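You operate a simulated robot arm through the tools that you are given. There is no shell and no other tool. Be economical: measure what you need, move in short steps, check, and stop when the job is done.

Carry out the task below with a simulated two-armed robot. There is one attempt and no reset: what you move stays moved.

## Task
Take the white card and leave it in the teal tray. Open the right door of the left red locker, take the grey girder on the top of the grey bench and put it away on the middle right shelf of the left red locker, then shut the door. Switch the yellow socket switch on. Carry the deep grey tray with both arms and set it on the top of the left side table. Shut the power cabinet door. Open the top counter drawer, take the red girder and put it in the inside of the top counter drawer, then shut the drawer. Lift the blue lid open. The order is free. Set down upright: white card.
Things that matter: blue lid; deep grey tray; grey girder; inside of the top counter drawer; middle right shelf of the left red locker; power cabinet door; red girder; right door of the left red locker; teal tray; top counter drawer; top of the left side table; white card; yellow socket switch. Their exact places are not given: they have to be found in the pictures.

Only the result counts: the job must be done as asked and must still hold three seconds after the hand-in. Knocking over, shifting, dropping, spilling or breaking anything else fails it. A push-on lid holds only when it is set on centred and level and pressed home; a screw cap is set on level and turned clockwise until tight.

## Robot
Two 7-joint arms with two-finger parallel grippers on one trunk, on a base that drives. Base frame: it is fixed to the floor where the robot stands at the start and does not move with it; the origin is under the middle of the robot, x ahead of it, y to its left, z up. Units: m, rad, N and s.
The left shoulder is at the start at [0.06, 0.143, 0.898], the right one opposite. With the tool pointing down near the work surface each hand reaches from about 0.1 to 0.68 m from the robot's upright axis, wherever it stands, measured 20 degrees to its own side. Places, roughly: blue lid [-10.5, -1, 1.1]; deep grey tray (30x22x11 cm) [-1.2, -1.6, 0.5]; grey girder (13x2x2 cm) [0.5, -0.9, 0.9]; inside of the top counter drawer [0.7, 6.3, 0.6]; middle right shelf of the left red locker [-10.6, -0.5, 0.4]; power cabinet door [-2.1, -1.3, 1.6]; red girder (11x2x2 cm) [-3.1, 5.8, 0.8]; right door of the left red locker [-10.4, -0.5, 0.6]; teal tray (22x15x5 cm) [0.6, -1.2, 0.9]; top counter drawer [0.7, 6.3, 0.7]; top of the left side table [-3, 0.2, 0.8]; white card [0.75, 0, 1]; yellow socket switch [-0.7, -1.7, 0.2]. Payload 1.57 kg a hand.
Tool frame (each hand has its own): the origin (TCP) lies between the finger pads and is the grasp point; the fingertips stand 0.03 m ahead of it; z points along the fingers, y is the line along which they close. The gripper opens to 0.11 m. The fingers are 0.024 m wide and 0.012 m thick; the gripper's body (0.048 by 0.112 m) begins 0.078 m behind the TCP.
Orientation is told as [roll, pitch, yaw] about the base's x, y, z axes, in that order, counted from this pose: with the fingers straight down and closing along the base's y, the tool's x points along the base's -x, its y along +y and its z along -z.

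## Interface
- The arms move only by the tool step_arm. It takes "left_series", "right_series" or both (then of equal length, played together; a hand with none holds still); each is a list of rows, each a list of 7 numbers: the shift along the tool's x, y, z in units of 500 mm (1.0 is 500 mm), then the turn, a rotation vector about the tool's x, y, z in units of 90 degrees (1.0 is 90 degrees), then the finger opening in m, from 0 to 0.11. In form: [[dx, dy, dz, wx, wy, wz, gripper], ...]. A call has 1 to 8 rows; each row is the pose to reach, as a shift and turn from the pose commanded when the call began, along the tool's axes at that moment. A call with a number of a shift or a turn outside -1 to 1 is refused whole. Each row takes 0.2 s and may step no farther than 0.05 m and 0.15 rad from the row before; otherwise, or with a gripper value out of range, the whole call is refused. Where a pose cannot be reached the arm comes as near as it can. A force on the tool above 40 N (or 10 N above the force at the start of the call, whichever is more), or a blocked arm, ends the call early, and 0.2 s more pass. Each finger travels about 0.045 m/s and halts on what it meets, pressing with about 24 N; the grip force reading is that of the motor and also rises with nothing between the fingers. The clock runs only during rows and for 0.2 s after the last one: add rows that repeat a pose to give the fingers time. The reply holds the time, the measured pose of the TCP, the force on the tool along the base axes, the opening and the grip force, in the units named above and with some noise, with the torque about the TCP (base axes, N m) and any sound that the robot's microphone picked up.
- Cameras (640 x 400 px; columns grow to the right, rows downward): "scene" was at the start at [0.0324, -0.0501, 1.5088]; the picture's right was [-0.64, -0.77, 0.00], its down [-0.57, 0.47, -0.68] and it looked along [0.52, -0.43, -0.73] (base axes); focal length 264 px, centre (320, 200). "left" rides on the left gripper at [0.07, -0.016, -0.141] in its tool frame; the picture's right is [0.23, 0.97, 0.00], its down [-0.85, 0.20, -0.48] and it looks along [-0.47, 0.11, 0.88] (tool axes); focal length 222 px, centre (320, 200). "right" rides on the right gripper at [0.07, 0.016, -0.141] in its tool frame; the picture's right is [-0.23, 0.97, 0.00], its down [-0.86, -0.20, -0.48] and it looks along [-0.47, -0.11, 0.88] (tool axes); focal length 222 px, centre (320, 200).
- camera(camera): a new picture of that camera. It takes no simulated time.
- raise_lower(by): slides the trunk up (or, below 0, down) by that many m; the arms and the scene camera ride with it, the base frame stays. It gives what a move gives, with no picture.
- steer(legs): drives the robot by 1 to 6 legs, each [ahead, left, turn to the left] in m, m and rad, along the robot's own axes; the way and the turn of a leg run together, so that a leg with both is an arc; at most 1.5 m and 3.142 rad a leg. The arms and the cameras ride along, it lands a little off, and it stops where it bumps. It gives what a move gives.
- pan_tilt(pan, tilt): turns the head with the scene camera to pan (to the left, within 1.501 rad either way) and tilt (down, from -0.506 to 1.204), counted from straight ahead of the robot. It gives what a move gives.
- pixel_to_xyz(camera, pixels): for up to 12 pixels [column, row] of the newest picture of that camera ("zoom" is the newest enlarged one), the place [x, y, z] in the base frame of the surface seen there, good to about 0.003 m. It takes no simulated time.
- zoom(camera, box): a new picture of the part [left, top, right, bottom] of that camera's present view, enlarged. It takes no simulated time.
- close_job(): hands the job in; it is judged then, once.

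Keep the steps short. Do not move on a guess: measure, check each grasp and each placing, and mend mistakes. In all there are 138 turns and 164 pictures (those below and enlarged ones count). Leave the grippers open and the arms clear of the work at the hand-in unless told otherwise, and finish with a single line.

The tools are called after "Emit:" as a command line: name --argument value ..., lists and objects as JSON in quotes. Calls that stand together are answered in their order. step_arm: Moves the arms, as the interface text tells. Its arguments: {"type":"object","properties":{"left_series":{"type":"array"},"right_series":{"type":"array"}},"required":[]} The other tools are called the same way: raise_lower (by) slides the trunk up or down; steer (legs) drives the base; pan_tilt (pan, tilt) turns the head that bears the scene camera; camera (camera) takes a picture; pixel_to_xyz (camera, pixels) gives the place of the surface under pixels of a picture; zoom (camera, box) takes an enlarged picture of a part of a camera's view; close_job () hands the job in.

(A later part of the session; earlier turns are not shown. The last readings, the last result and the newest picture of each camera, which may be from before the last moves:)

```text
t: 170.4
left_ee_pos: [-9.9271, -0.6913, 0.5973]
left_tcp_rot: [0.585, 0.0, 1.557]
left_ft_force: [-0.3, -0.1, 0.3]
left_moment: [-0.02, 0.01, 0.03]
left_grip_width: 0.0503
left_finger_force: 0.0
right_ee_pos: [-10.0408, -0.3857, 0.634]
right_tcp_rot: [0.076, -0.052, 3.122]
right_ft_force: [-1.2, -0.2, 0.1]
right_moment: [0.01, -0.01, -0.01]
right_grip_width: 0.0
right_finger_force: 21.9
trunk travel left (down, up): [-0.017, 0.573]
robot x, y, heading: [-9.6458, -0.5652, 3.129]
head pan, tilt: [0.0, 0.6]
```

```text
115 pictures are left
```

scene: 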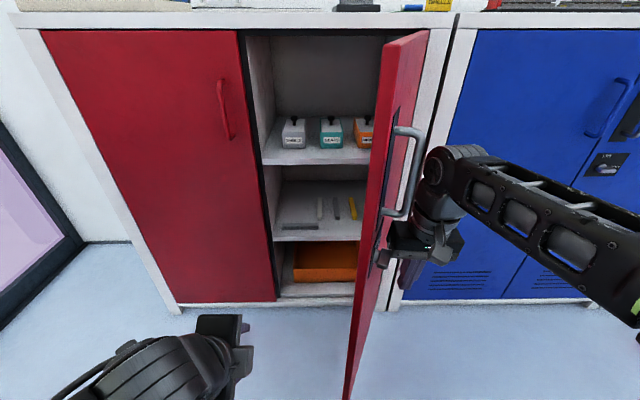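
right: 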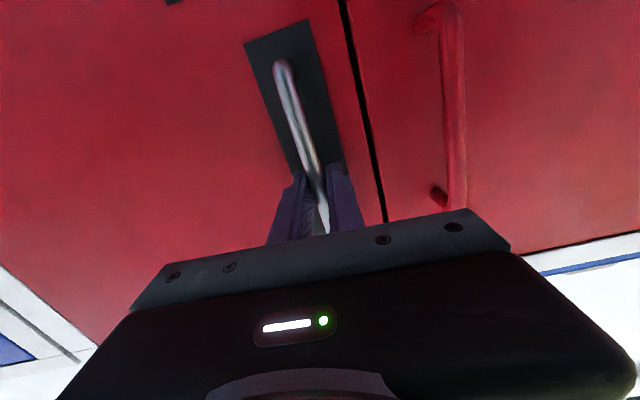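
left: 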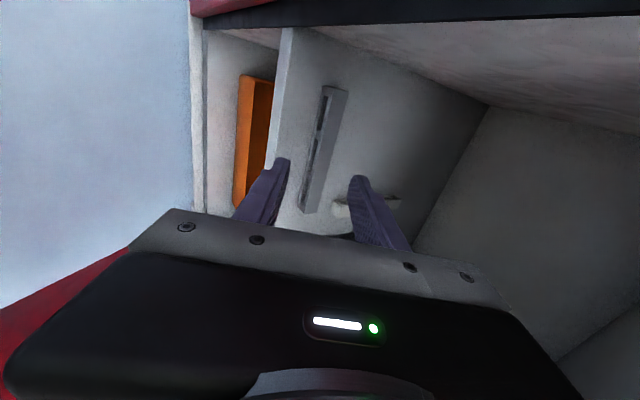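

The door is swinging. I push on along an arc: left-forward, then forward.

Emit:
steer --legs '[[0.05, 0.1, 0], [0.1, 0.06, 0], [0.08, 0.02, 0]]'

Emit:
camera --camera "scene"

```text
t: 173.2
left_ee_pos: [-10.1626, -0.8699, 0.598]
left_tcp_rot: [0.583, 0.0, 1.555]
left_ft_force: [0.6, 0.5, -0.2]
left_moment: [-0.02, -0.03, 0.02]
left_grip_width: 0.0498
left_finger_force: 0.0
right_ee_pos: [-10.275, -0.5612, 0.6342]
right_tcp_rot: [0.076, -0.053, 3.12]
right_ft_force: [0.4, 0.3, 0.3]
right_moment: [0.02, -0.03, -0.01]
right_grip_width: 0.0001
right_finger_force: 22.0
trunk travel left (down, up): [-0.017, 0.573]
robot x, y, heading: [-9.8797, -0.7393, 3.122]
head pan, tilt: [0.0, 0.6]
```

```text
114 pictures are left
```

scene: 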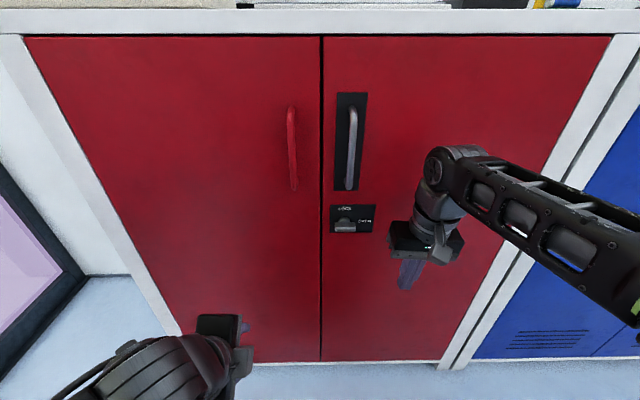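

The door looks nearly shut; I measure whether it's flush.

Emit:
pixel_to_xyz --camera "scene" --pixels '[[332, 70], [335, 320], [312, 70], [312, 320], [420, 90], [430, 340], [590, 60]]'

```text
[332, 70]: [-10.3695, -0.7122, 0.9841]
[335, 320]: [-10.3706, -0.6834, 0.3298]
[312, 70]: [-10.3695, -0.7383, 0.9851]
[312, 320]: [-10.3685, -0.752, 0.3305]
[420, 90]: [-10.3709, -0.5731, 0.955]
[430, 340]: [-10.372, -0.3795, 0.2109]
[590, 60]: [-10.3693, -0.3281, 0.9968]
```

Shut flush. Now the blue lid: I back off, raise the trunk and look at it.

Emit:
steer --legs '[[-0.2, 0, 0]]'

Emit:
raise_lower --by 0.52

Emit:
pan_tilt --pan 0.2 --tilt 0.6

Emit:
zoom --camera "scene" --box '[160, 50, 480, 250]'

```text
t: 174.8
left_ee_pos: [-9.9628, -0.8716, 0.5968]
left_tcp_rot: [0.585, 0.002, 1.555]
left_ft_force: [-0.2, -0.3, -0.3]
left_moment: [0.01, -0.02, -0.01]
left_grip_width: 0.0498
left_finger_force: 0.0
right_ee_pos: [-10.0752, -0.5652, 0.633]
right_tcp_rot: [0.077, -0.052, 3.117]
right_ft_force: [-0.3, 0.1, -0.6]
right_moment: [-0.03, -0.01, 0.0]
right_grip_width: 0.0001
right_finger_force: 21.5
trunk travel left (down, up): [-0.017, 0.573]
robot x, y, heading: [-9.6792, -0.7435, 3.126]
head pan, tilt: [0.0, 0.6]
```

```text
refused: 0.52 is not a number from -0.4 to 0.4
```

```text
t: 175.5
left_ee_pos: [-9.9609, -0.8726, 0.5981]
left_tcp_rot: [0.585, 0.002, 1.552]
left_ft_force: [0.1, -0.4, -0.7]
left_moment: [-0.01, 0.03, 0.01]
left_grip_width: 0.05
left_finger_force: 0.0
right_ee_pos: [-10.0739, -0.5654, 0.634]
right_tcp_rot: [0.077, -0.053, 3.117]
right_ft_force: [0.8, 0.7, -0.1]
right_moment: [0.01, 0.05, 0.02]
right_grip_width: 0.0002
right_finger_force: 21.6
trunk travel left (down, up): [-0.017, 0.573]
robot x, y, heading: [-9.677, -0.7392, 3.124]
head pan, tilt: [0.201, 0.6]
```

```text
2.00 times, centred on (320, 150) of scene
```

zoom: 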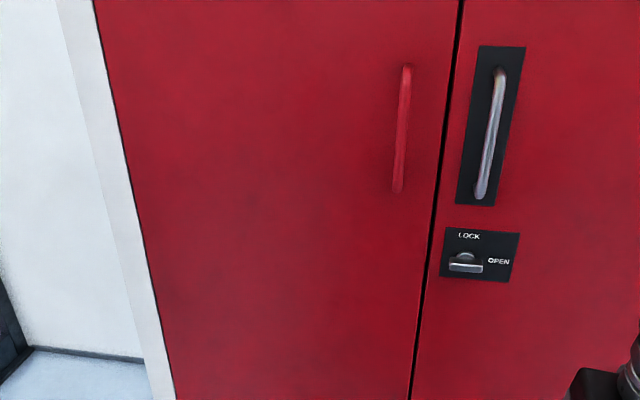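

I raise in two parts (0.4 + 0.13).

Emit:
raise_lower --by 0.4

Emit:
raise_lower --by 0.13

Emit:
camera --camera "scene"

```text
t: 179.3
left_ee_pos: [-9.9611, -0.8725, 0.9982]
left_tcp_rot: [0.586, 0.003, 1.553]
left_ft_force: [0.5, 0.3, 0.3]
left_moment: [-0.02, 0.02, -0.01]
left_grip_width: 0.0502
left_finger_force: 0.0
right_ee_pos: [-10.0752, -0.5649, 1.0349]
right_tcp_rot: [0.075, -0.054, 3.117]
right_ft_force: [1.2, 0.5, -0.3]
right_moment: [-0.01, 0.0, -0.05]
right_grip_width: 0.0001
right_finger_force: 21.6
trunk travel left (down, up): [-0.417, 0.173]
robot x, y, heading: [-9.678, -0.7408, 3.12]
head pan, tilt: [0.201, 0.6]
```

```text
t: 180.9
left_ee_pos: [-9.9615, -0.8719, 1.1286]
left_tcp_rot: [0.584, 0.002, 1.552]
left_ft_force: [-0.2, -0.2, -0.3]
left_moment: [0.0, -0.05, -0.02]
left_grip_width: 0.0499
left_finger_force: 0.1
right_ee_pos: [-10.0743, -0.5647, 1.1639]
right_tcp_rot: [0.076, -0.054, 3.116]
right_ft_force: [-0.7, 0.0, -0.2]
right_moment: [0.01, 0.0, 0.02]
right_grip_width: 0.0
right_finger_force: 21.0
trunk travel left (down, up): [-0.547, 0.043]
robot x, y, heading: [-9.6788, -0.741, 3.12]
head pan, tilt: [0.201, 0.6]
```

```text
112 pictures are left
```

scene: 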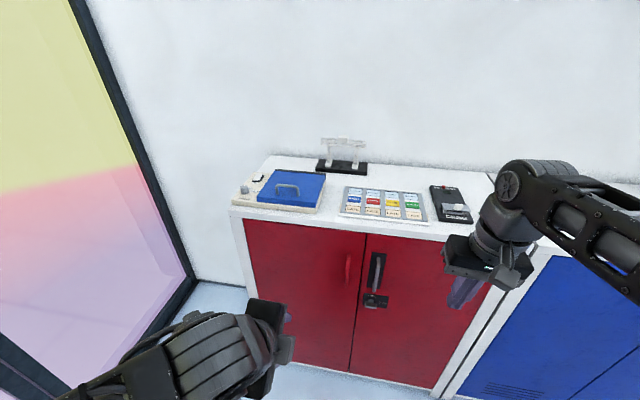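

Emit:
zoom --camera "scene" --box '[220, 150, 348, 230]'

Emit:
pixel_to_xyz --camera "zoom" --pixels '[[280, 180], [330, 195], [380, 190], [330, 182], [185, 250], [230, 110], [480, 280], [520, 120], [330, 260], [350, 130], [120, 190], [195, 135]]'

```text
5.00 times, centred on (284, 190) of scene
```

zoom: 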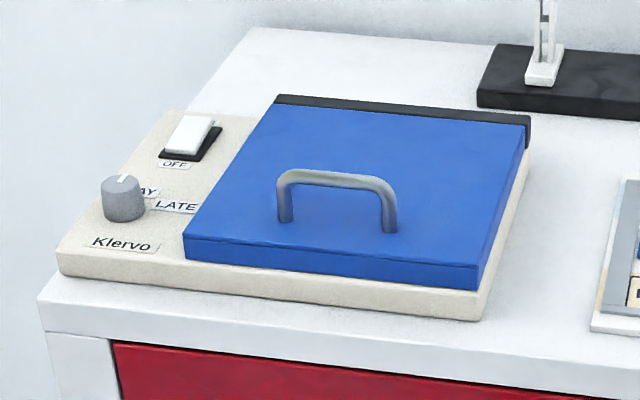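

```text
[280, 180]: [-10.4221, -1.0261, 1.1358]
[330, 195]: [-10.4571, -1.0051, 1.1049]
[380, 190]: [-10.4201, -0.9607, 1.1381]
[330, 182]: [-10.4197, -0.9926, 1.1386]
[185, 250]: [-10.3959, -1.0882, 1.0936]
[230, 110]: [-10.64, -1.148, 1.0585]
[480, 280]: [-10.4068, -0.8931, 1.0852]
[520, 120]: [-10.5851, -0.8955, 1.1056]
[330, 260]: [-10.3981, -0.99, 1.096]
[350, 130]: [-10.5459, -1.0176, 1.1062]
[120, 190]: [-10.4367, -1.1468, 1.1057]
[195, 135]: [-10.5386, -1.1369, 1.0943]
```

Lid hinges at the back; its bar handle runs along y at x≈-10.42, z≈1.135. I raise the trunk fully, drive to x≈-10.0, y≈-0.85, keeping the left hand tilted for gripping the bar.

Emit:
raise_lower --by 0.042

Emit:
steer --legs '[[0.3, 0.11, 0.022]]'

Emit:
pan_tilt --pan 0.15 --tilt 0.75

Emit:
camera --camera "scene"

Emit:
camera --camera "left"

```text
t: 181.7
left_ee_pos: [-9.963, -0.8722, 1.169]
left_tcp_rot: [0.586, 0.0, 1.552]
left_ft_force: [-1.0, 0.4, -0.7]
left_moment: [0.03, 0.04, 0.01]
left_grip_width: 0.05
left_finger_force: 0.1
right_ee_pos: [-10.0741, -0.5643, 1.2057]
right_tcp_rot: [0.077, -0.053, 3.118]
right_ft_force: [0.1, -0.1, 0.5]
right_moment: [0.03, 0.01, 0.04]
right_grip_width: 0.0
right_finger_force: 21.7
trunk travel left (down, up): [-0.589, 0.001]
robot x, y, heading: [-9.6803, -0.7428, 3.124]
head pan, tilt: [0.201, 0.6]
```

```text
t: 183.8
left_ee_pos: [-10.2514, -0.9876, 1.1695]
left_tcp_rot: [0.582, 0.002, 1.578]
left_ft_force: [0.1, -1.3, -0.4]
left_moment: [0.01, -0.01, -0.01]
left_grip_width: 0.0502
left_finger_force: 0.0
right_ee_pos: [-10.3711, -0.6831, 1.2059]
right_tcp_rot: [0.076, -0.053, 3.141]
right_ft_force: [-0.2, 0.0, -0.2]
right_moment: [0.03, -0.01, -0.01]
right_grip_width: 0.0
right_finger_force: 20.8
trunk travel left (down, up): [-0.589, 0.001]
robot x, y, heading: [-9.9707, -0.8492, -3.14]
head pan, tilt: [0.201, 0.6]
```

```text
t: 184.5
left_ee_pos: [-10.2493, -0.9869, 1.1699]
left_tcp_rot: [0.585, 0.002, 1.578]
left_ft_force: [0.1, -0.2, 0.2]
left_moment: [-0.01, -0.02, -0.01]
left_grip_width: 0.05
left_finger_force: 0.0
right_ee_pos: [-10.3693, -0.6814, 1.2064]
right_tcp_rot: [0.076, -0.051, 3.141]
right_ft_force: [-0.8, 0.7, 0.7]
right_moment: [0.0, -0.01, 0.02]
right_grip_width: 0.0
right_finger_force: 21.3
trunk travel left (down, up): [-0.589, 0.001]
robot x, y, heading: [-9.9695, -0.8485, -3.136]
head pan, tilt: [0.15, 0.75]
```

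```text
110 pictures are left
```

scene: 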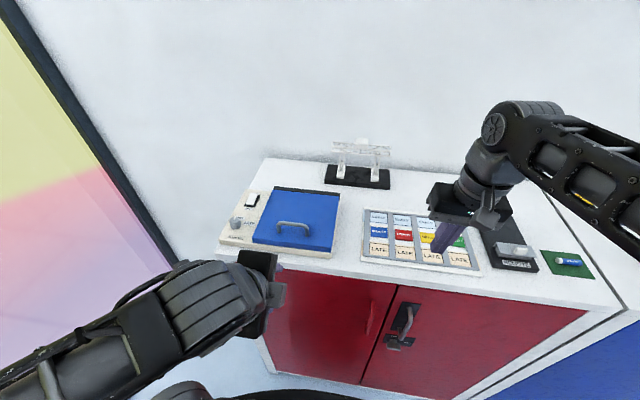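

```text
109 pictures are left
```

left: 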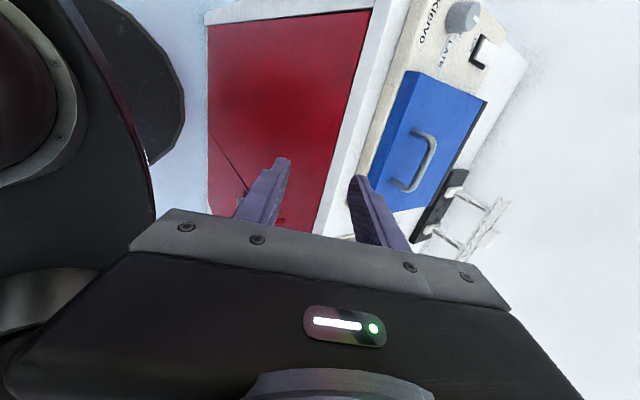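

I measure the handle bar precisely in both pictures.

Emit:
pixel_to_xyz --camera "left" --pixels '[[432, 145], [427, 158], [420, 174], [410, 186], [415, 133], [400, 184], [437, 100]]'

Emit:
pixel_to_xyz --camera "scene" --pixels '[[284, 224], [293, 224], [302, 225], [332, 250], [255, 240], [308, 240]]'

```text
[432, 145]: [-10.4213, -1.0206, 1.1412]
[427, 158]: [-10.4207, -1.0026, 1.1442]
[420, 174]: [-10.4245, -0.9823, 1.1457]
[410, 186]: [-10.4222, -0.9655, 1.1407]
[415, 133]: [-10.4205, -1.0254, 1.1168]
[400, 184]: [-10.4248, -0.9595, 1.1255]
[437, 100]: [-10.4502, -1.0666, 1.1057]
```

```text
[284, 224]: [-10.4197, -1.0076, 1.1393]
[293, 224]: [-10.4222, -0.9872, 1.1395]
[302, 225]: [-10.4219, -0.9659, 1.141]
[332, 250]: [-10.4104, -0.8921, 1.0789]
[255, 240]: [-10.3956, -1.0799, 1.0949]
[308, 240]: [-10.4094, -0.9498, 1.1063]
```

Bar centre (-10.423,-0.993,1.137). I move before it, then in along the fingers and close.

Emit:
step_arm --left_series '[[0.004, 0.084, 0.022, 0, 0, 0, 0.036], [0.008, 0.169, 0.044, 0, 0, 0, 0.036], [0.012, 0.2533, 0.0663, 0, 0, 0, 0.036], [0.012, 0.2533, 0.135, 0, 0, 0, 0.036], [0.012, 0.2533, 0.206, 0, 0, 0, 0.036], [0.012, 0.2533, 0.206, 0, 0, 0, 0.036]]'

Emit:
camera --camera "left"

```text
t: 185.9
left_ee_pos: [-10.4111, -0.9936, 1.1542]
left_tcp_rot: [0.586, 0.002, 1.579]
left_ft_force: [-0.1, -0.4, 0.4]
left_moment: [-0.01, -0.01, -0.02]
left_grip_width: 0.0361
left_finger_force: 0.1
right_ee_pos: [-10.371, -0.6827, 1.2063]
right_tcp_rot: [0.077, -0.052, 3.14]
right_ft_force: [0.3, -0.6, 0.4]
right_moment: [0.02, 0.03, 0.0]
right_grip_width: 0.0
right_finger_force: 21.5
trunk travel left (down, up): [-0.589, 0.001]
robot x, y, heading: [-9.9688, -0.851, -3.139]
head pan, tilt: [0.15, 0.75]
```

```text
108 pictures are left
```

left: 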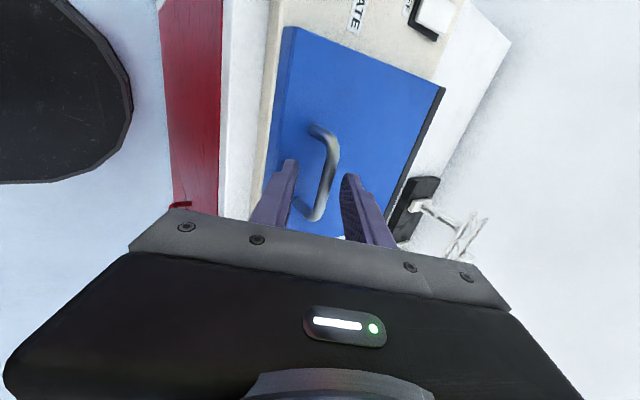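

Bar lies between the fingers. I close and lift along the hinge arc to about 0.4 rad.

Emit:
step_arm --left_series '[[0, 0, 0, 0, 0, 0, 0.0], [0, 0, 0, 0, 0, 0, 0.0], [0, 0, 0, 0, 0, 0, 0.0], [0, 0.0267, -0.022, 0, 0, 0, 0.0], [0, 0.0535, -0.0423, 0, 0, 0, 0.0], [0, 0.084, -0.059, 0, 0, 0, 0.0], [0, 0.1144, -0.0733, 0, 0, 0, 0.0]]'

Emit:
camera --camera "scene"

```text
t: 187.5
left_ee_pos: [-10.4391, -0.9934, 1.2158]
left_tcp_rot: [0.584, 0.002, 1.576]
left_ft_force: [-0.5, 1.0, -2.2]
left_moment: [-0.09, -0.05, -0.69]
left_grip_width: 0.0096
left_finger_force: 28.2
right_ee_pos: [-10.3703, -0.6812, 1.2069]
right_tcp_rot: [0.077, -0.053, 3.14]
right_ft_force: [-0.5, -1.1, 0.6]
right_moment: [-0.02, 0.05, -0.05]
right_grip_width: 0.0
right_finger_force: 21.1
trunk travel left (down, up): [-0.589, 0.001]
robot x, y, heading: [-9.9683, -0.8512, -3.139]
head pan, tilt: [0.15, 0.75]
```

```text
107 pictures are left
```

scene: 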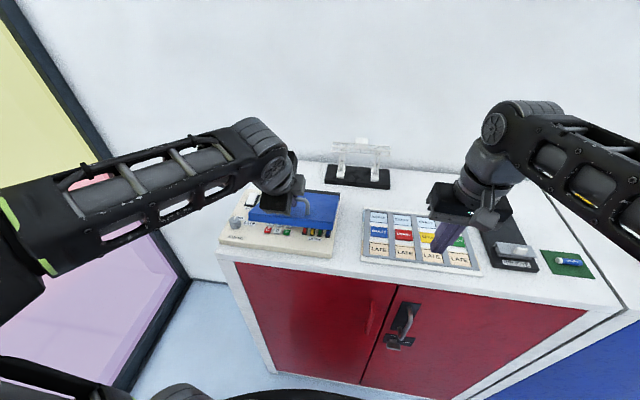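

The lid rises with the hand. I continue to about 1.2 rad.

Emit:
step_arm --left_series '[[0, 0.033, -0.01, 0, 0, 0, 0.0], [0, 0.0658, -0.0182, 0, 0, 0, 0.0], [0, 0.1, -0.021, 0, 0, 0, 0.0], [0, 0.134, -0.0231, 0, 0, 0, 0.0], [0, 0.168, -0.019, 0, 0, 0, 0.0], [0, 0.2016, -0.0142, 0, 0, 0, 0.0], [0, 0.234, -0.003, 0, 0, 0, 0.0], [0, 0.2663, 0.008, 0, 0, 0, 0.0]]'

Emit:
zoom --camera "scene" --box '[160, 80, 400, 270]'

```text
t: 189.3
left_ee_pos: [-10.5542, -0.9935, 1.2833]
left_tcp_rot: [0.579, 0.002, 1.575]
left_ft_force: [-1.8, 7.2, -13.9]
left_moment: [0.12, -0.15, -0.89]
left_grip_width: 0.0094
left_finger_force: 28.3
right_ee_pos: [-10.371, -0.6801, 1.2058]
right_tcp_rot: [0.076, -0.05, 3.14]
right_ft_force: [0.8, -0.9, 0.1]
right_moment: [-0.06, 0.0, 0.02]
right_grip_width: 0.0
right_finger_force: 21.0
trunk travel left (down, up): [-0.589, 0.001]
robot x, y, heading: [-9.9718, -0.8476, -3.14]
head pan, tilt: [0.15, 0.75]
```

```text
2.11 times, centred on (280, 175) of scene
```

zoom: 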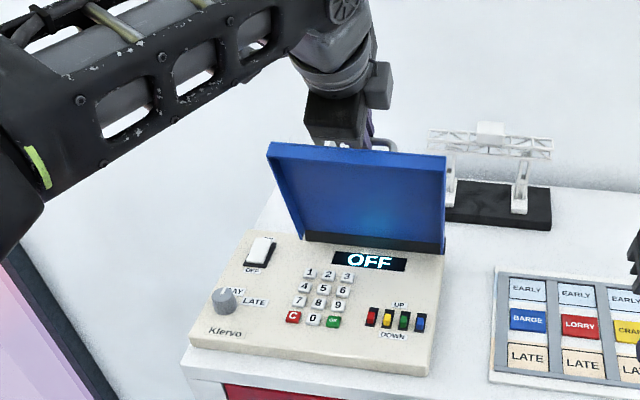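

About 70° open. I push on a little further along the arc (to ~1.4 rad).

Emit:
step_arm --left_series '[[0, 0.015, 0.005, 0, 0, 0, 0.0], [0, 0.03, 0.013, 0, 0, 0, 0.0], [0, 0.045, 0.023, 0, 0, 0, 0.0], [0, 0.059, 0.034, 0, 0, 0, 0.0]]'

Emit:
zoom --camera "scene" --box '[160, 80, 400, 270]'

Emit:
pixel_to_xyz --camera "zoom" --pixels '[[370, 230], [370, 165], [420, 165], [420, 230], [300, 165]]'

```text
t: 190.3
left_ee_pos: [-10.5798, -0.994, 1.286]
left_tcp_rot: [0.567, 0.006, 1.575]
left_ft_force: [28.7, 5.5, -21.6]
left_moment: [-0.62, -4.59, -2.14]
left_grip_width: 0.0095
left_finger_force: 28.2
right_ee_pos: [-10.3661, -0.6838, 1.2058]
right_tcp_rot: [0.077, -0.054, 3.141]
right_ft_force: [0.2, 0.4, 0.8]
right_moment: [-0.06, 0.02, -0.01]
right_grip_width: 0.0
right_finger_force: 21.4
trunk travel left (down, up): [-0.589, 0.001]
robot x, y, heading: [-9.9706, -0.8493, -3.138]
head pan, tilt: [0.15, 0.75]
```

```text
2.11 times, centred on (280, 175) of scene
```

zoom: 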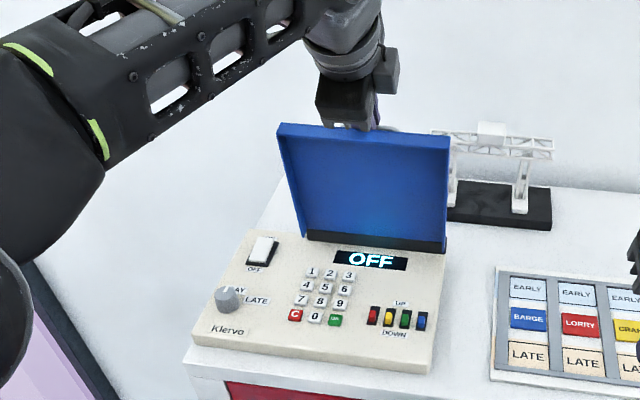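

```text
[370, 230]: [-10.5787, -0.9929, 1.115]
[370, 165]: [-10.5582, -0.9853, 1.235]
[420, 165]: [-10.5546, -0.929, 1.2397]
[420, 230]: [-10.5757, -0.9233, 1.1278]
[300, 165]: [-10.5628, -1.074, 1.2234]
```

Lid is ~80° up; the hand now jams against it. I ease a few mm and open slightly, keeping the bar caged, to see whether the lid holds itself.

Emit:
step_arm --left_series '[[0, -0.008, -0.006, 0, 0, 0, 0.0], [0, -0.008, -0.006, 0, 0, 0, 0.02], [0, -0.008, -0.006, 0, 0, 0, 0.03], [0, -0.008, -0.006, 0, 0, 0, 0.036], [0, -0.008, -0.006, 0, 0, 0, 0.036], [0, -0.008, -0.006, 0, 0, 0, 0.036]]'

Emit:
zoom --camera "scene" --box '[160, 80, 400, 270]'

Emit:
pixel_to_xyz --camera "zoom" --pixels '[[370, 230], [370, 165], [420, 165], [420, 230], [300, 165]]'

```text
t: 191.7
left_ee_pos: [-10.5804, -0.9946, 1.291]
left_tcp_rot: [0.59, 0.003, 1.578]
left_ft_force: [7.8, 1.8, 16.8]
left_moment: [-0.26, -1.32, -0.46]
left_grip_width: 0.0335
left_finger_force: 0.1
right_ee_pos: [-10.3676, -0.6818, 1.2073]
right_tcp_rot: [0.077, -0.055, 3.14]
right_ft_force: [-0.1, -0.9, 0.4]
right_moment: [0.01, -0.04, 0.02]
right_grip_width: 0.0
right_finger_force: 21.1
trunk travel left (down, up): [-0.589, 0.001]
robot x, y, heading: [-9.9731, -0.8544, -3.136]
head pan, tilt: [0.15, 0.75]
```

```text
2.11 times, centred on (280, 175) of scene
```

zoom: 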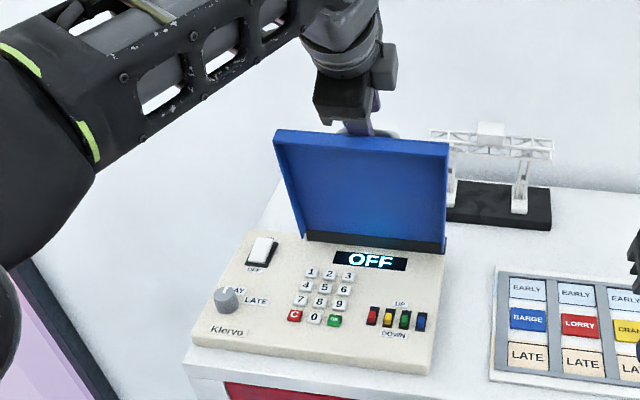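

```text
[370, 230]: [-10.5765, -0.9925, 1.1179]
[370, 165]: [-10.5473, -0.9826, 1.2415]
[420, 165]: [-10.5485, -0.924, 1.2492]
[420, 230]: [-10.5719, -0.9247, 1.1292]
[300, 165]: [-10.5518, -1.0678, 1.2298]
```

The finger pressed it slightly, but it seems not to fall. I narrow the opening a bit and slip the hand straight up off the bar.

Emit:
step_arm --left_series '[[0, 0, 0, 0, 0, 0, 0.024], [0, 0.01, -0.008, 0, 0, 0, 0.024], [0, 0.025, -0.025, 0, 0, 0, 0.024], [0, 0.045, -0.05, 0, 0, 0, 0.024], [0, 0.065, -0.08, 0, 0, 0, 0.024], [0, 0.085, -0.11, 0, 0, 0, 0.024]]'

Emit:
zoom --camera "scene" --box '[160, 80, 400, 270]'

Emit:
pixel_to_xyz --camera "zoom" --pixels '[[370, 230], [370, 165], [420, 165], [420, 230], [300, 165]]'

```text
t: 192.6
left_ee_pos: [-10.5866, -0.9946, 1.2956]
left_tcp_rot: [0.55, 0.012, 1.572]
left_ft_force: [2.3, 2.2, -20.0]
left_moment: [-0.18, -0.37, 0.02]
left_grip_width: 0.0354
left_finger_force: 7.1
right_ee_pos: [-10.3709, -0.6829, 1.2055]
right_tcp_rot: [0.078, -0.051, 3.141]
right_ft_force: [0.3, -0.8, -0.1]
right_moment: [0.0, 0.04, -0.01]
right_grip_width: 0.0001
right_finger_force: 21.3
trunk travel left (down, up): [-0.589, 0.001]
robot x, y, heading: [-9.9719, -0.8514, -3.134]
head pan, tilt: [0.15, 0.75]
stopped in row 4 (left hand): the force on the tool passed its limit at 45 N (the readings are from after the stop); the commanded pose is now the measured one
```

```text
2.11 times, centred on (280, 175) of scene
```

zoom: 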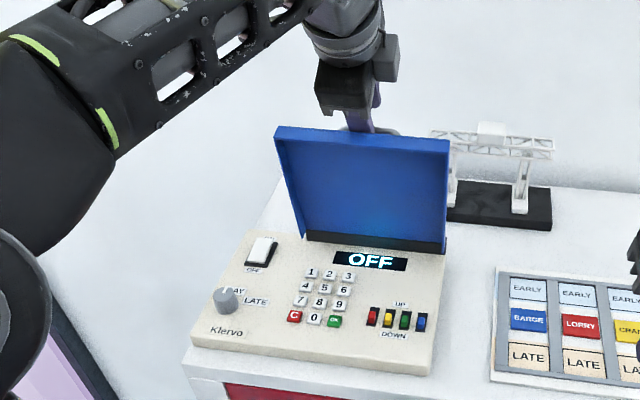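

```text
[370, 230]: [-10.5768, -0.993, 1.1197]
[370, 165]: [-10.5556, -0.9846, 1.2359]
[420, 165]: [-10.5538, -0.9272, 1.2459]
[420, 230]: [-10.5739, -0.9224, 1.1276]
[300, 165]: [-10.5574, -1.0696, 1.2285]
```

The tilted lower finger catches the bar when moving straight up; sliding out along the finger axis is right. I relieve the load and retreat along −z of the tool.

Emit:
step_arm --left_series '[[0, -0.006, 0.0, 0, 0, 0, 0.03], [0, -0.01, 0.0, 0, 0, 0, 0.03], [0, -0.01, -0.02, 0, 0, 0, 0.03], [0, -0.01, -0.05, 0, 0, 0, 0.03], [0, -0.01, -0.08, 0, 0, 0, 0.03], [0, -0.01, -0.12, 0, 0, 0, 0.03]]'

Emit:
zoom --camera "scene" --box '[160, 80, 400, 270]'

Emit:
pixel_to_xyz --camera "zoom" --pixels '[[370, 230], [370, 165], [420, 165], [420, 230], [300, 165]]'

```text
t: 194.0
left_ee_pos: [-10.5501, -0.9929, 1.3478]
left_tcp_rot: [0.562, 0.008, 1.575]
left_ft_force: [0.6, 0.2, -0.3]
left_moment: [0.01, -0.02, -0.02]
left_grip_width: 0.0299
left_finger_force: 0.0
right_ee_pos: [-10.3688, -0.6815, 1.2058]
right_tcp_rot: [0.078, -0.052, 3.139]
right_ft_force: [-0.8, 0.2, 0.4]
right_moment: [0.02, -0.02, -0.02]
right_grip_width: 0.0
right_finger_force: 21.3
trunk travel left (down, up): [-0.589, 0.001]
robot x, y, heading: [-9.9732, -0.8526, -3.143]
head pan, tilt: [0.15, 0.75]
```

```text
2.11 times, centred on (280, 175) of scene
```

zoom: 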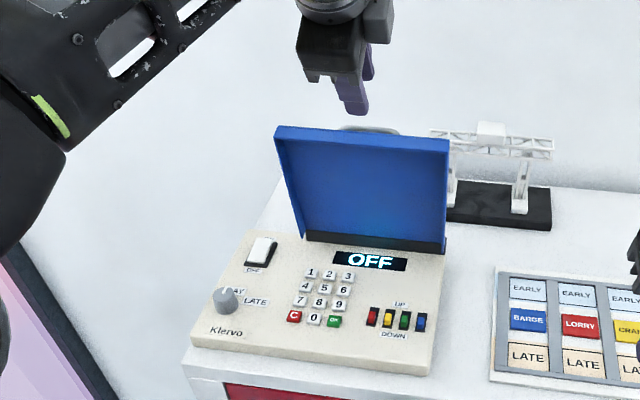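

```text
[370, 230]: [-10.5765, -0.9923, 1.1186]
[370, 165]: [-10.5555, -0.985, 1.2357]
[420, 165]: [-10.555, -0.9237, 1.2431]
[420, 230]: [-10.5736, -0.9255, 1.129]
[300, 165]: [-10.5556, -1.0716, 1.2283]
```

The lid stays at 80°. To open it fully I bring the closed left fingers in front of it and push it gently backward past vertical.

Emit:
step_arm --left_series '[[0, -0.06, -0.04, 0, 0, 0, 0.0], [0, -0.12, -0.08, 0, 0, 0, 0.0], [0, -0.18, -0.12, 0, 0, 0, 0.0], [0, -0.25, -0.165, 0, 0, 0, 0.0], [0, -0.295, -0.095, 0, 0, 0, 0.0], [0, -0.341, -0.026, 0, 0, 0, 0.0]]'

Emit:
step_arm --left_series '[[0, 0.07, 0.044, 0, 0, 0, 0.0], [0, 0.14, 0.088, 0, 0, 0, 0.0], [0, 0.19, 0.12, 0, 0, 0, 0.0], [0, 0.23, 0.147, 0, 0, 0, 0.0], [0, 0.265, 0.17, 0, 0, 0, 0.0], [0, 0.3, 0.195, 0, 0, 0, 0.0], [0, 0.334, 0.217, 0, 0, 0, 0.0]]'

Emit:
zoom --camera "scene" --box '[160, 80, 400, 270]'

```text
t: 195.4
left_ee_pos: [-10.3994, -0.9932, 1.2688]
left_tcp_rot: [0.561, 0.008, 1.576]
left_ft_force: [0.2, -1.0, -0.8]
left_moment: [0.01, 0.03, -0.01]
left_grip_width: 0.0001
left_finger_force: 20.9
right_ee_pos: [-10.3702, -0.6824, 1.2071]
right_tcp_rot: [0.077, -0.053, 3.14]
right_ft_force: [0.2, -0.4, 0.1]
right_moment: [0.02, 0.02, -0.01]
right_grip_width: 0.0
right_finger_force: 21.7
trunk travel left (down, up): [-0.589, 0.001]
robot x, y, heading: [-9.973, -0.8515, -3.138]
head pan, tilt: [0.15, 0.75]
```

```text
t: 197.0
left_ee_pos: [-10.5977, -0.9946, 1.2643]
left_tcp_rot: [0.562, 0.008, 1.577]
left_ft_force: [0.3, -0.4, 0.0]
left_moment: [-0.02, -0.02, 0.03]
left_grip_width: 0.0003
left_finger_force: 21.6
right_ee_pos: [-10.3694, -0.682, 1.2055]
right_tcp_rot: [0.077, -0.053, 3.142]
right_ft_force: [-0.2, 0.3, -1.0]
right_moment: [0.04, -0.02, -0.01]
right_grip_width: 0.0
right_finger_force: 21.3
trunk travel left (down, up): [-0.589, 0.001]
robot x, y, heading: [-9.969, -0.8487, -3.139]
head pan, tilt: [0.15, 0.75]
```

```text
2.11 times, centred on (280, 175) of scene
```

zoom: 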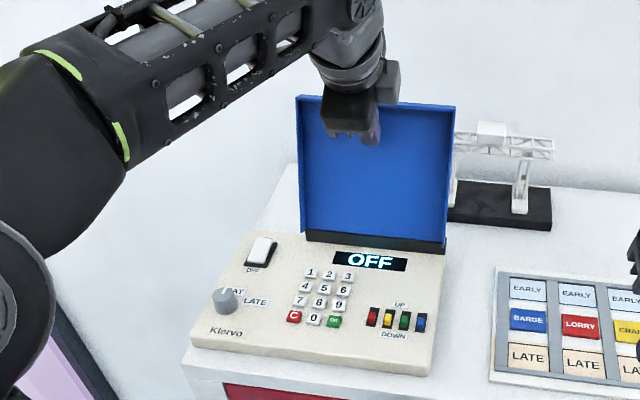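

The lid stands past vertical and stays (no force on the hand). I retract and drive back toward the first room.

Emit:
step_arm --left_series '[[0, -0.08, -0.055, 0, 0, 0, 0.0], [0, -0.16, -0.11, 0, 0, 0, 0.0], [0, -0.24, -0.165, 0, 0, 0, 0.0], [0, -0.31, -0.215, 0, 0, 0, 0.0]]'

Emit:
steer --legs '[[-0.6, 0, 0], [0, -0.45, 0], [0, 0, 3.14], [1.5, 0, 0], [1.5, 0, 0], [1.5, 0, 0]]'

Emit:
pan_tilt --pan 0 --tilt 0.4

Emit:
camera --camera "scene"

```text
t: 198.0
left_ee_pos: [-10.4085, -0.9928, 1.2715]
left_tcp_rot: [0.561, 0.01, 1.577]
left_ft_force: [-0.5, -0.5, -0.8]
left_moment: [-0.03, 0.03, 0.02]
left_grip_width: 0.0003
left_finger_force: 21.2
right_ee_pos: [-10.3684, -0.6822, 1.2058]
right_tcp_rot: [0.076, -0.054, 3.14]
right_ft_force: [0.2, 1.2, 0.8]
right_moment: [0.03, -0.01, -0.01]
right_grip_width: 0.0
right_finger_force: 20.9
trunk travel left (down, up): [-0.589, 0.001]
robot x, y, heading: [-9.9719, -0.8486, -3.136]
head pan, tilt: [0.15, 0.75]
```

```text
t: 232.2
left_ee_pos: [-4.4127, -0.2039, 1.2703]
left_tcp_rot: [0.561, 0.01, -1.56]
left_ft_force: [0.3, 0.5, -0.6]
left_moment: [0.01, 0.04, 0.0]
left_grip_width: 0.0
left_finger_force: 21.4
right_ee_pos: [-4.4506, -0.515, 1.2058]
right_tcp_rot: [0.077, -0.053, 0.005]
right_ft_force: [0.8, -0.6, -0.1]
right_moment: [-0.01, 0.01, 0.02]
right_grip_width: 0.0001
right_finger_force: 21.1
trunk travel left (down, up): [-0.589, 0.001]
robot x, y, heading: [-4.8511, -0.3487, 0.003]
head pan, tilt: [0.15, 0.75]
```

```text
t: 233.1
left_ee_pos: [-4.4131, -0.203, 1.2707]
left_tcp_rot: [0.561, 0.009, -1.561]
left_ft_force: [0.8, -0.4, 0.1]
left_moment: [0.01, 0.02, 0.02]
left_grip_width: 0.0
left_finger_force: 21.5
right_ee_pos: [-4.4528, -0.5159, 1.2062]
right_tcp_rot: [0.077, -0.051, 0.004]
right_ft_force: [-0.2, -0.1, -0.1]
right_moment: [-0.02, 0.0, 0.02]
right_grip_width: 0.0001
right_finger_force: 21.3
trunk travel left (down, up): [-0.589, 0.001]
robot x, y, heading: [-4.8506, -0.3488, 0.005]
head pan, tilt: [0.0, 0.4]
```

```text
100 pictures are left
```

scene: 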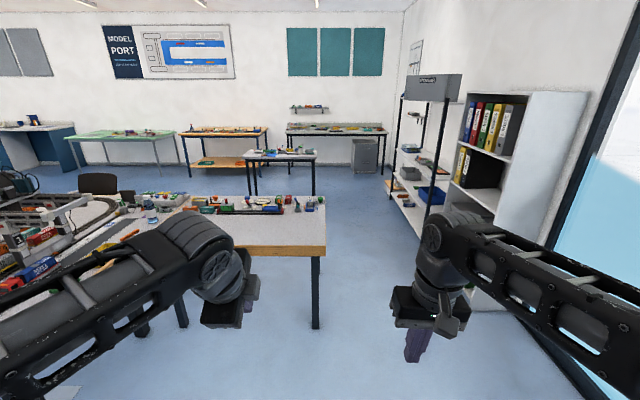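

I see the table at (270,225) (≈[-3,0.2]) and the open rack with the power cabinet at (433,85). I measure.

Emit:
pixel_to_xyz --camera "scene" --pixels '[[270, 228], [326, 245], [326, 212], [310, 205], [200, 215], [240, 240], [290, 212], [340, 330], [430, 88], [462, 90], [400, 235], [415, 190]]'

Emit:
zoom --camera "scene" --box '[110, 170, 350, 280]'

Emit:
zoom --camera "scene" --box '[370, 50, 530, 250]'

```text
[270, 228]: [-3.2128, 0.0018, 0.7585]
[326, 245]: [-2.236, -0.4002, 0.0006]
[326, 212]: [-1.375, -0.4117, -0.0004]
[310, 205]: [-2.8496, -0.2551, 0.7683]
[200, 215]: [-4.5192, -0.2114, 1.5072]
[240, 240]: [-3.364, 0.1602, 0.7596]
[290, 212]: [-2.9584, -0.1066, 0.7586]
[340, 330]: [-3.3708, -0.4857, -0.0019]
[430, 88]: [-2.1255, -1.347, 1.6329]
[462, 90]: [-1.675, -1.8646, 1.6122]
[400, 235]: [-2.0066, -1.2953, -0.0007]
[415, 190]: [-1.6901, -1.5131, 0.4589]
```

```text
2.67 times, centred on (230, 225) of scene
```

zoom: 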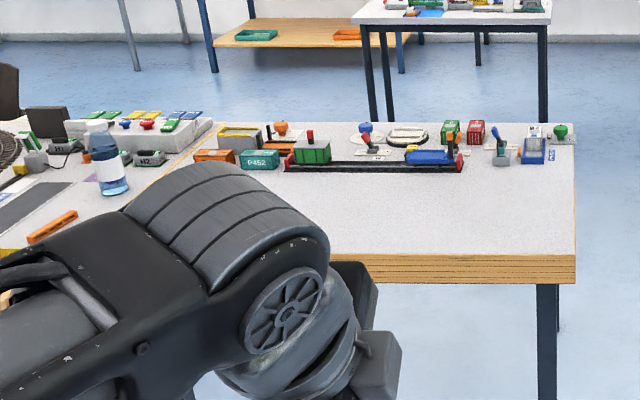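

```text
2.00 times, centred on (450, 150) of scene
```

zoom: 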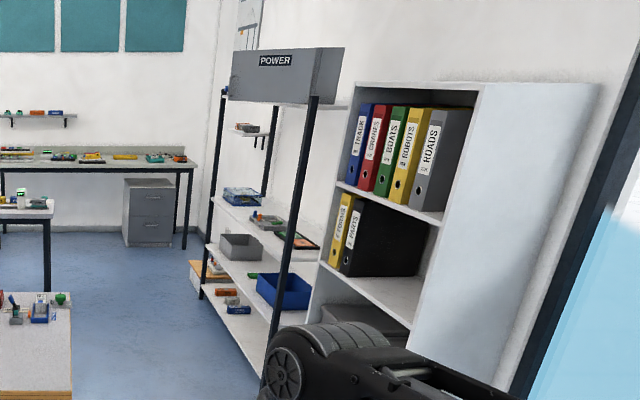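

Table top z=0.759, free near its front (x −3.35..−3.0, y<0.2). Next the power cabinet: I drive along to x≈-2, y≈-0.7, turn to face −y and look up.

Emit:
steer --legs '[[0, -0.4, 0], [1.45, 0, 0], [1.3, 0, 0], [0, 0, -1.57], [-0.15, 0, 0]]'

Emit:
pan_tilt --pan 0 --tilt 0.1

Emit:
camera --camera "scene"

```text
t: 253.3
left_ee_pos: [-1.963, -0.9898, 1.2712]
left_tcp_rot: [0.563, 0.008, -3.14]
left_ft_force: [0.0, 1.3, 0.9]
left_moment: [-0.02, 0.0, 0.03]
left_grip_width: 0.0
left_finger_force: 20.7
right_ee_pos: [-2.2742, -0.9489, 1.2057]
right_tcp_rot: [0.076, -0.055, -1.575]
right_ft_force: [0.5, 0.5, 0.5]
right_moment: [-0.04, -0.02, 0.04]
right_grip_width: 0.0
right_finger_force: 21.4
trunk travel left (down, up): [-0.589, 0.001]
robot x, y, heading: [-2.1034, -0.553, -1.57]
head pan, tilt: [0.0, 0.4]
```

```text
t: 254.1
left_ee_pos: [-1.9629, -0.9914, 1.2708]
left_tcp_rot: [0.56, 0.007, -3.139]
left_ft_force: [0.6, 0.4, 0.4]
left_moment: [0.02, 0.02, 0.0]
left_grip_width: 0.0
left_finger_force: 21.0
right_ee_pos: [-2.2753, -0.9504, 1.2062]
right_tcp_rot: [0.077, -0.053, -1.575]
right_ft_force: [-0.8, 0.3, -0.1]
right_moment: [-0.03, 0.02, -0.03]
right_grip_width: 0.0
right_finger_force: 21.7
trunk travel left (down, up): [-0.589, 0.001]
robot x, y, heading: [-2.1053, -0.5502, -1.564]
head pan, tilt: [0.0, 0.099]
```

```text
97 pictures are left
```

scene: 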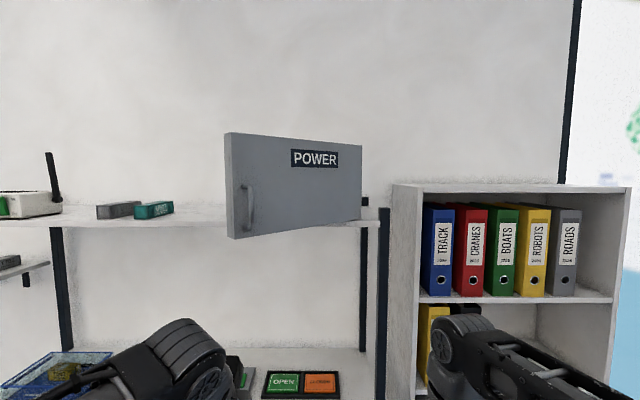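

The door stands ajar, hinge at right (col 362), free edge at left (col 226). I measure it.

Emit:
pixel_to_xyz --camera "scene" --pixels '[[230, 145], [232, 230], [360, 155], [358, 215], [300, 190], [248, 205], [245, 190], [365, 200], [340, 230], [140, 210]]'

Emit:
zoom --camera "scene" --box '[200, 110, 400, 250]'

```text
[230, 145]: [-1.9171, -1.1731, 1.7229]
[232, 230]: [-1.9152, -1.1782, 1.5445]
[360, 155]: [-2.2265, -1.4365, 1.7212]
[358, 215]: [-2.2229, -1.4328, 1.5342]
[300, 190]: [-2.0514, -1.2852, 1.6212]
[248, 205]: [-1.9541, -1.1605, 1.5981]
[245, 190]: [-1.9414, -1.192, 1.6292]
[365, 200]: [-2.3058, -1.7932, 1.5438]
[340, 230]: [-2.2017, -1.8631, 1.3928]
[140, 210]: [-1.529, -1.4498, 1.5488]
```

```text
2.86 times, centred on (300, 180) of scene
```

zoom: 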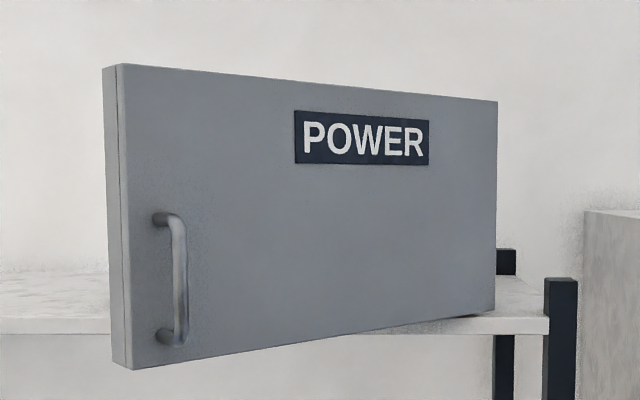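

Door: hinge (-2.225,-1.435), free edge (-1.92,-1.175), ~40° open. I raise the left hand to z≈1.6 and turn it to point forward and upward for pushing.

Emit:
step_arm --left_series '[[0, 0.044, -0.07, -0.085, 0, 0, 0.0], [0, 0.088, -0.14, -0.17, 0, 0, 0.0], [0, 0.132, -0.21, -0.255, 0, 0, 0.0], [0, 0.176, -0.28, -0.34, 0, 0, 0.0], [0, 0.22, -0.35, -0.425, 0, 0, 0.0], [0, 0.264, -0.42, -0.51, 0, 0, 0.0], [0, 0.308, -0.49, -0.595, 0, 0, 0.0], [0, 0.352, -0.558, -0.68, 0, 0, 0.0]]'

Emit:
step_arm --left_series '[[0, 0, 0, -0.075, 0, 0, 0.0], [0, 0, 0, -0.15, 0, 0, 0.0], [0, 0, 0, -0.225, 0, 0, 0.0], [0, 0, 0, -0.298, 0, 0, 0.0]]'

Emit:
camera --camera "scene"

```text
t: 255.9
left_ee_pos: [-1.9647, -0.993, 1.6011]
left_tcp_rot: [1.633, 0.01, -3.138]
left_ft_force: [0.2, 0.7, 0.9]
left_moment: [0.0, -0.02, 0.03]
left_grip_width: 0.0001
left_finger_force: 21.5
right_ee_pos: [-2.2761, -0.9487, 1.206]
right_tcp_rot: [0.078, -0.053, -1.574]
right_ft_force: [-0.7, -0.4, 0.3]
right_moment: [-0.01, -0.02, 0.0]
right_grip_width: 0.0
right_finger_force: 21.5
trunk travel left (down, up): [-0.589, 0.001]
robot x, y, heading: [-2.1046, -0.5518, -1.568]
head pan, tilt: [0.0, 0.099]
```

```text
t: 256.9
left_ee_pos: [-1.9669, -0.9928, 1.5998]
left_tcp_rot: [2.097, 0.01, -3.137]
left_ft_force: [0.1, 0.9, -0.7]
left_moment: [0.02, 0.0, 0.03]
left_grip_width: 0.0002
left_finger_force: 21.2
right_ee_pos: [-2.2741, -0.9516, 1.2058]
right_tcp_rot: [0.078, -0.052, -1.575]
right_ft_force: [-0.7, -0.1, -0.3]
right_moment: [0.0, -0.02, 0.0]
right_grip_width: 0.0
right_finger_force: 21.3
trunk travel left (down, up): [-0.589, 0.001]
robot x, y, heading: [-2.1052, -0.5503, -1.566]
head pan, tilt: [0.0, 0.099]
```

```text
95 pictures are left
```

scene: 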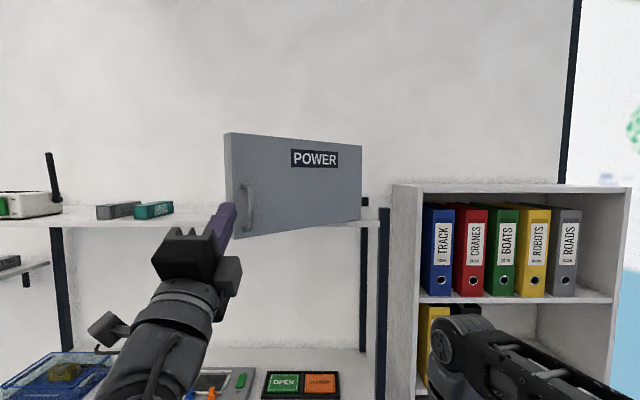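

The hand points up-forward at the door. I pull the right hand back a bit, extend the left 0.1 m, then drive: shift right 4.5 cm and forward in steps.

Emit:
step_arm --left_series '[[0, -0.05, 0.087, 0, 0, 0, 0.0], [0, -0.1, 0.173, 0, 0, 0, 0.0], [0, -0.1, 0.173, 0, 0, 0, 0.0]]' --right_series '[[0.08, 0, 0, 0, 0, 0, 0.0], [0.16, 0, 0, 0, 0, 0, 0.0], [0.24, 0, 0, 0, 0, 0, 0.0]]'

Emit:
steer --legs '[[0, -0.045, 0], [0.2, 0.01, 0], [0.1, 0.04, 0]]'

Emit:
camera --camera "scene"

```text
refused: row 1 steps farther than a row can; nothing moved
```

```text
t: 259.8
left_ee_pos: [-1.9611, -1.2944, 1.6011]
left_tcp_rot: [2.096, 0.008, -3.14]
left_ft_force: [0.5, -0.5, -0.4]
left_moment: [-0.02, -0.02, -0.01]
left_grip_width: 0.0
left_finger_force: 22.0
right_ee_pos: [-2.2697, -1.2522, 1.2067]
right_tcp_rot: [0.078, -0.05, -1.575]
right_ft_force: [-0.7, 0.1, -0.8]
right_moment: [0.02, 0.02, -0.02]
right_grip_width: 0.0001
right_finger_force: 21.2
trunk travel left (down, up): [-0.589, 0.001]
robot x, y, heading: [-2.0992, -0.8527, -1.57]
head pan, tilt: [0.0, 0.099]
```

```text
94 pictures are left
```

scene: 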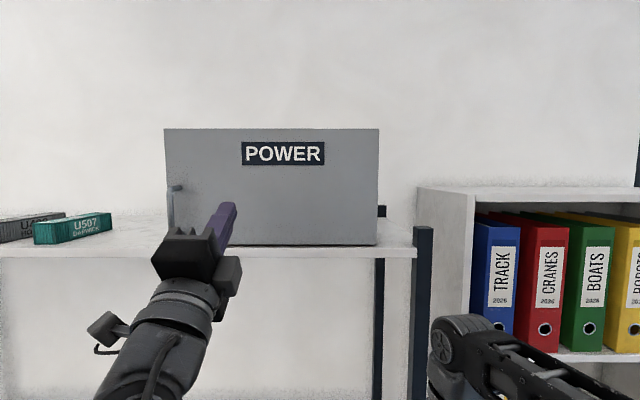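

The door swung with the push. I measure how far it is.

Emit:
pixel_to_xyz --camera "scene" --pixels '[[178, 150], [185, 235], [370, 150], [365, 230], [260, 180], [170, 145]]'

```text
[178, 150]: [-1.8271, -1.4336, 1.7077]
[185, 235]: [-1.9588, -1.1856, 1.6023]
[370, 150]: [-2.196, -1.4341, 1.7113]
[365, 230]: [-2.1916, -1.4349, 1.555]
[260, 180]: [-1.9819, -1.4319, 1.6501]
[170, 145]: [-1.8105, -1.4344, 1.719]
```

Closed flush (y=-1.434 everywhere). I back off, turn the left hand down again, and drive to the tray.

Emit:
steer --legs '[[-0.2, 0, 0], [0, 0.85, 0]]'

Emit:
step_arm --left_series '[[0, -0.06, 0, 0.09, 0, 0, 0.05], [0, -0.12, 0, 0.18, 0, 0, 0.05], [0, -0.18, 0, 0.27, 0, 0, 0.05], [0, -0.24, 0, 0.36, 0, 0, 0.05], [0, -0.3, 0, 0.45, 0, 0, 0.05], [0, -0.36, 0, 0.54, 0, 0, 0.05], [0, -0.42, 0, 0.63, 0, 0, 0.05], [0, -0.48, 0, 0.72, 0, 0, 0.05]]' --right_series '[[0, 0, 0, 0, 0, 0, 0.05], [0, 0, 0, 0, 0, 0, 0.05], [0, 0, 0, 0, 0, 0, 0.05], [0, 0, 0, 0, 0, 0, 0.05], [0, 0, 0, 0, 0, 0, 0.05], [0, 0, 0, 0, 0, 0, 0.05], [0, 0, 0, 0, 0, 0, 0.05], [0, 0, 0, 0, 0, 0, 0.05]]'

Emit:
raise_lower --by -0.35

Emit:
pan_tilt --pan 0 --tilt 0.6

Emit:
camera --camera "scene"

```text
t: 265.5
left_ee_pos: [-1.1209, -1.0924, 1.6017]
left_tcp_rot: [2.098, 0.009, -3.142]
left_ft_force: [-0.1, -0.6, 0.0]
left_moment: [0.03, -0.01, 0.02]
left_grip_width: 0.0
left_finger_force: 21.7
right_ee_pos: [-1.4297, -1.0478, 1.2052]
right_tcp_rot: [0.076, -0.053, -1.578]
right_ft_force: [0.3, -0.4, -0.3]
right_moment: [0.01, 0.03, -0.01]
right_grip_width: 0.0
right_finger_force: 21.7
trunk travel left (down, up): [-0.589, 0.001]
robot x, y, heading: [-1.262, -0.6493, -1.571]
head pan, tilt: [0.0, 0.099]
```

```text
t: 267.3
left_ee_pos: [-1.1191, -1.2135, 1.3915]
left_tcp_rot: [0.964, 0.008, 3.141]
left_ft_force: [0.2, -0.7, 0.6]
left_moment: [-0.02, 0.02, -0.01]
left_grip_width: 0.0498
left_finger_force: 0.1
right_ee_pos: [-1.4302, -1.0497, 1.2062]
right_tcp_rot: [0.078, -0.052, -1.577]
right_ft_force: [-0.2, -0.2, 0.4]
right_moment: [0.02, 0.04, -0.03]
right_grip_width: 0.0502
right_finger_force: 0.0
trunk travel left (down, up): [-0.589, 0.001]
robot x, y, heading: [-1.2553, -0.6468, -1.574]
head pan, tilt: [0.0, 0.099]
```

```text
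t: 270.7
left_ee_pos: [-1.1187, -1.2113, 1.0421]
left_tcp_rot: [0.966, 0.009, -3.142]
left_ft_force: [1.3, 0.2, 0.3]
left_moment: [-0.01, 0.0, 0.01]
left_grip_width: 0.0502
left_finger_force: 0.1
right_ee_pos: [-1.4286, -1.0489, 0.8561]
right_tcp_rot: [0.077, -0.052, -1.577]
right_ft_force: [0.0, 0.0, -0.6]
right_moment: [0.0, 0.02, 0.03]
right_grip_width: 0.05
right_finger_force: 0.2
trunk travel left (down, up): [-0.239, 0.351]
robot x, y, heading: [-1.2601, -0.6506, -1.572]
head pan, tilt: [0.0, 0.099]
```

```text
t: 271.6
left_ee_pos: [-1.1185, -1.2133, 1.0424]
left_tcp_rot: [0.968, 0.01, -3.143]
left_ft_force: [0.7, 0.5, -0.5]
left_moment: [0.0, 0.03, 0.0]
left_grip_width: 0.0502
left_finger_force: 0.0
right_ee_pos: [-1.4288, -1.0492, 0.8561]
right_tcp_rot: [0.078, -0.053, -1.577]
right_ft_force: [-0.6, -0.7, -0.7]
right_moment: [0.0, 0.03, -0.03]
right_grip_width: 0.05
right_finger_force: 0.0
trunk travel left (down, up): [-0.239, 0.351]
robot x, y, heading: [-1.257, -0.6489, -1.572]
head pan, tilt: [0.0, 0.6]
```

```text
93 pictures are left
```

scene: 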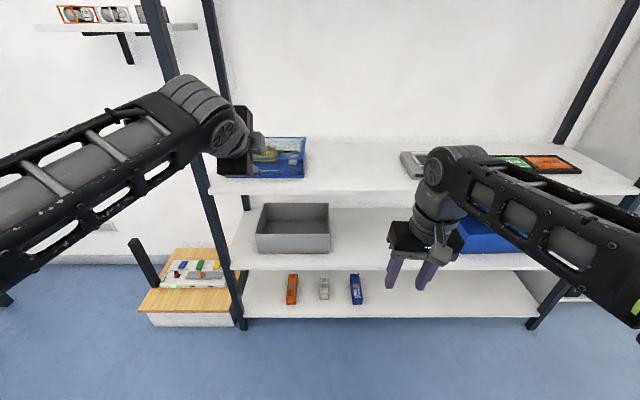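

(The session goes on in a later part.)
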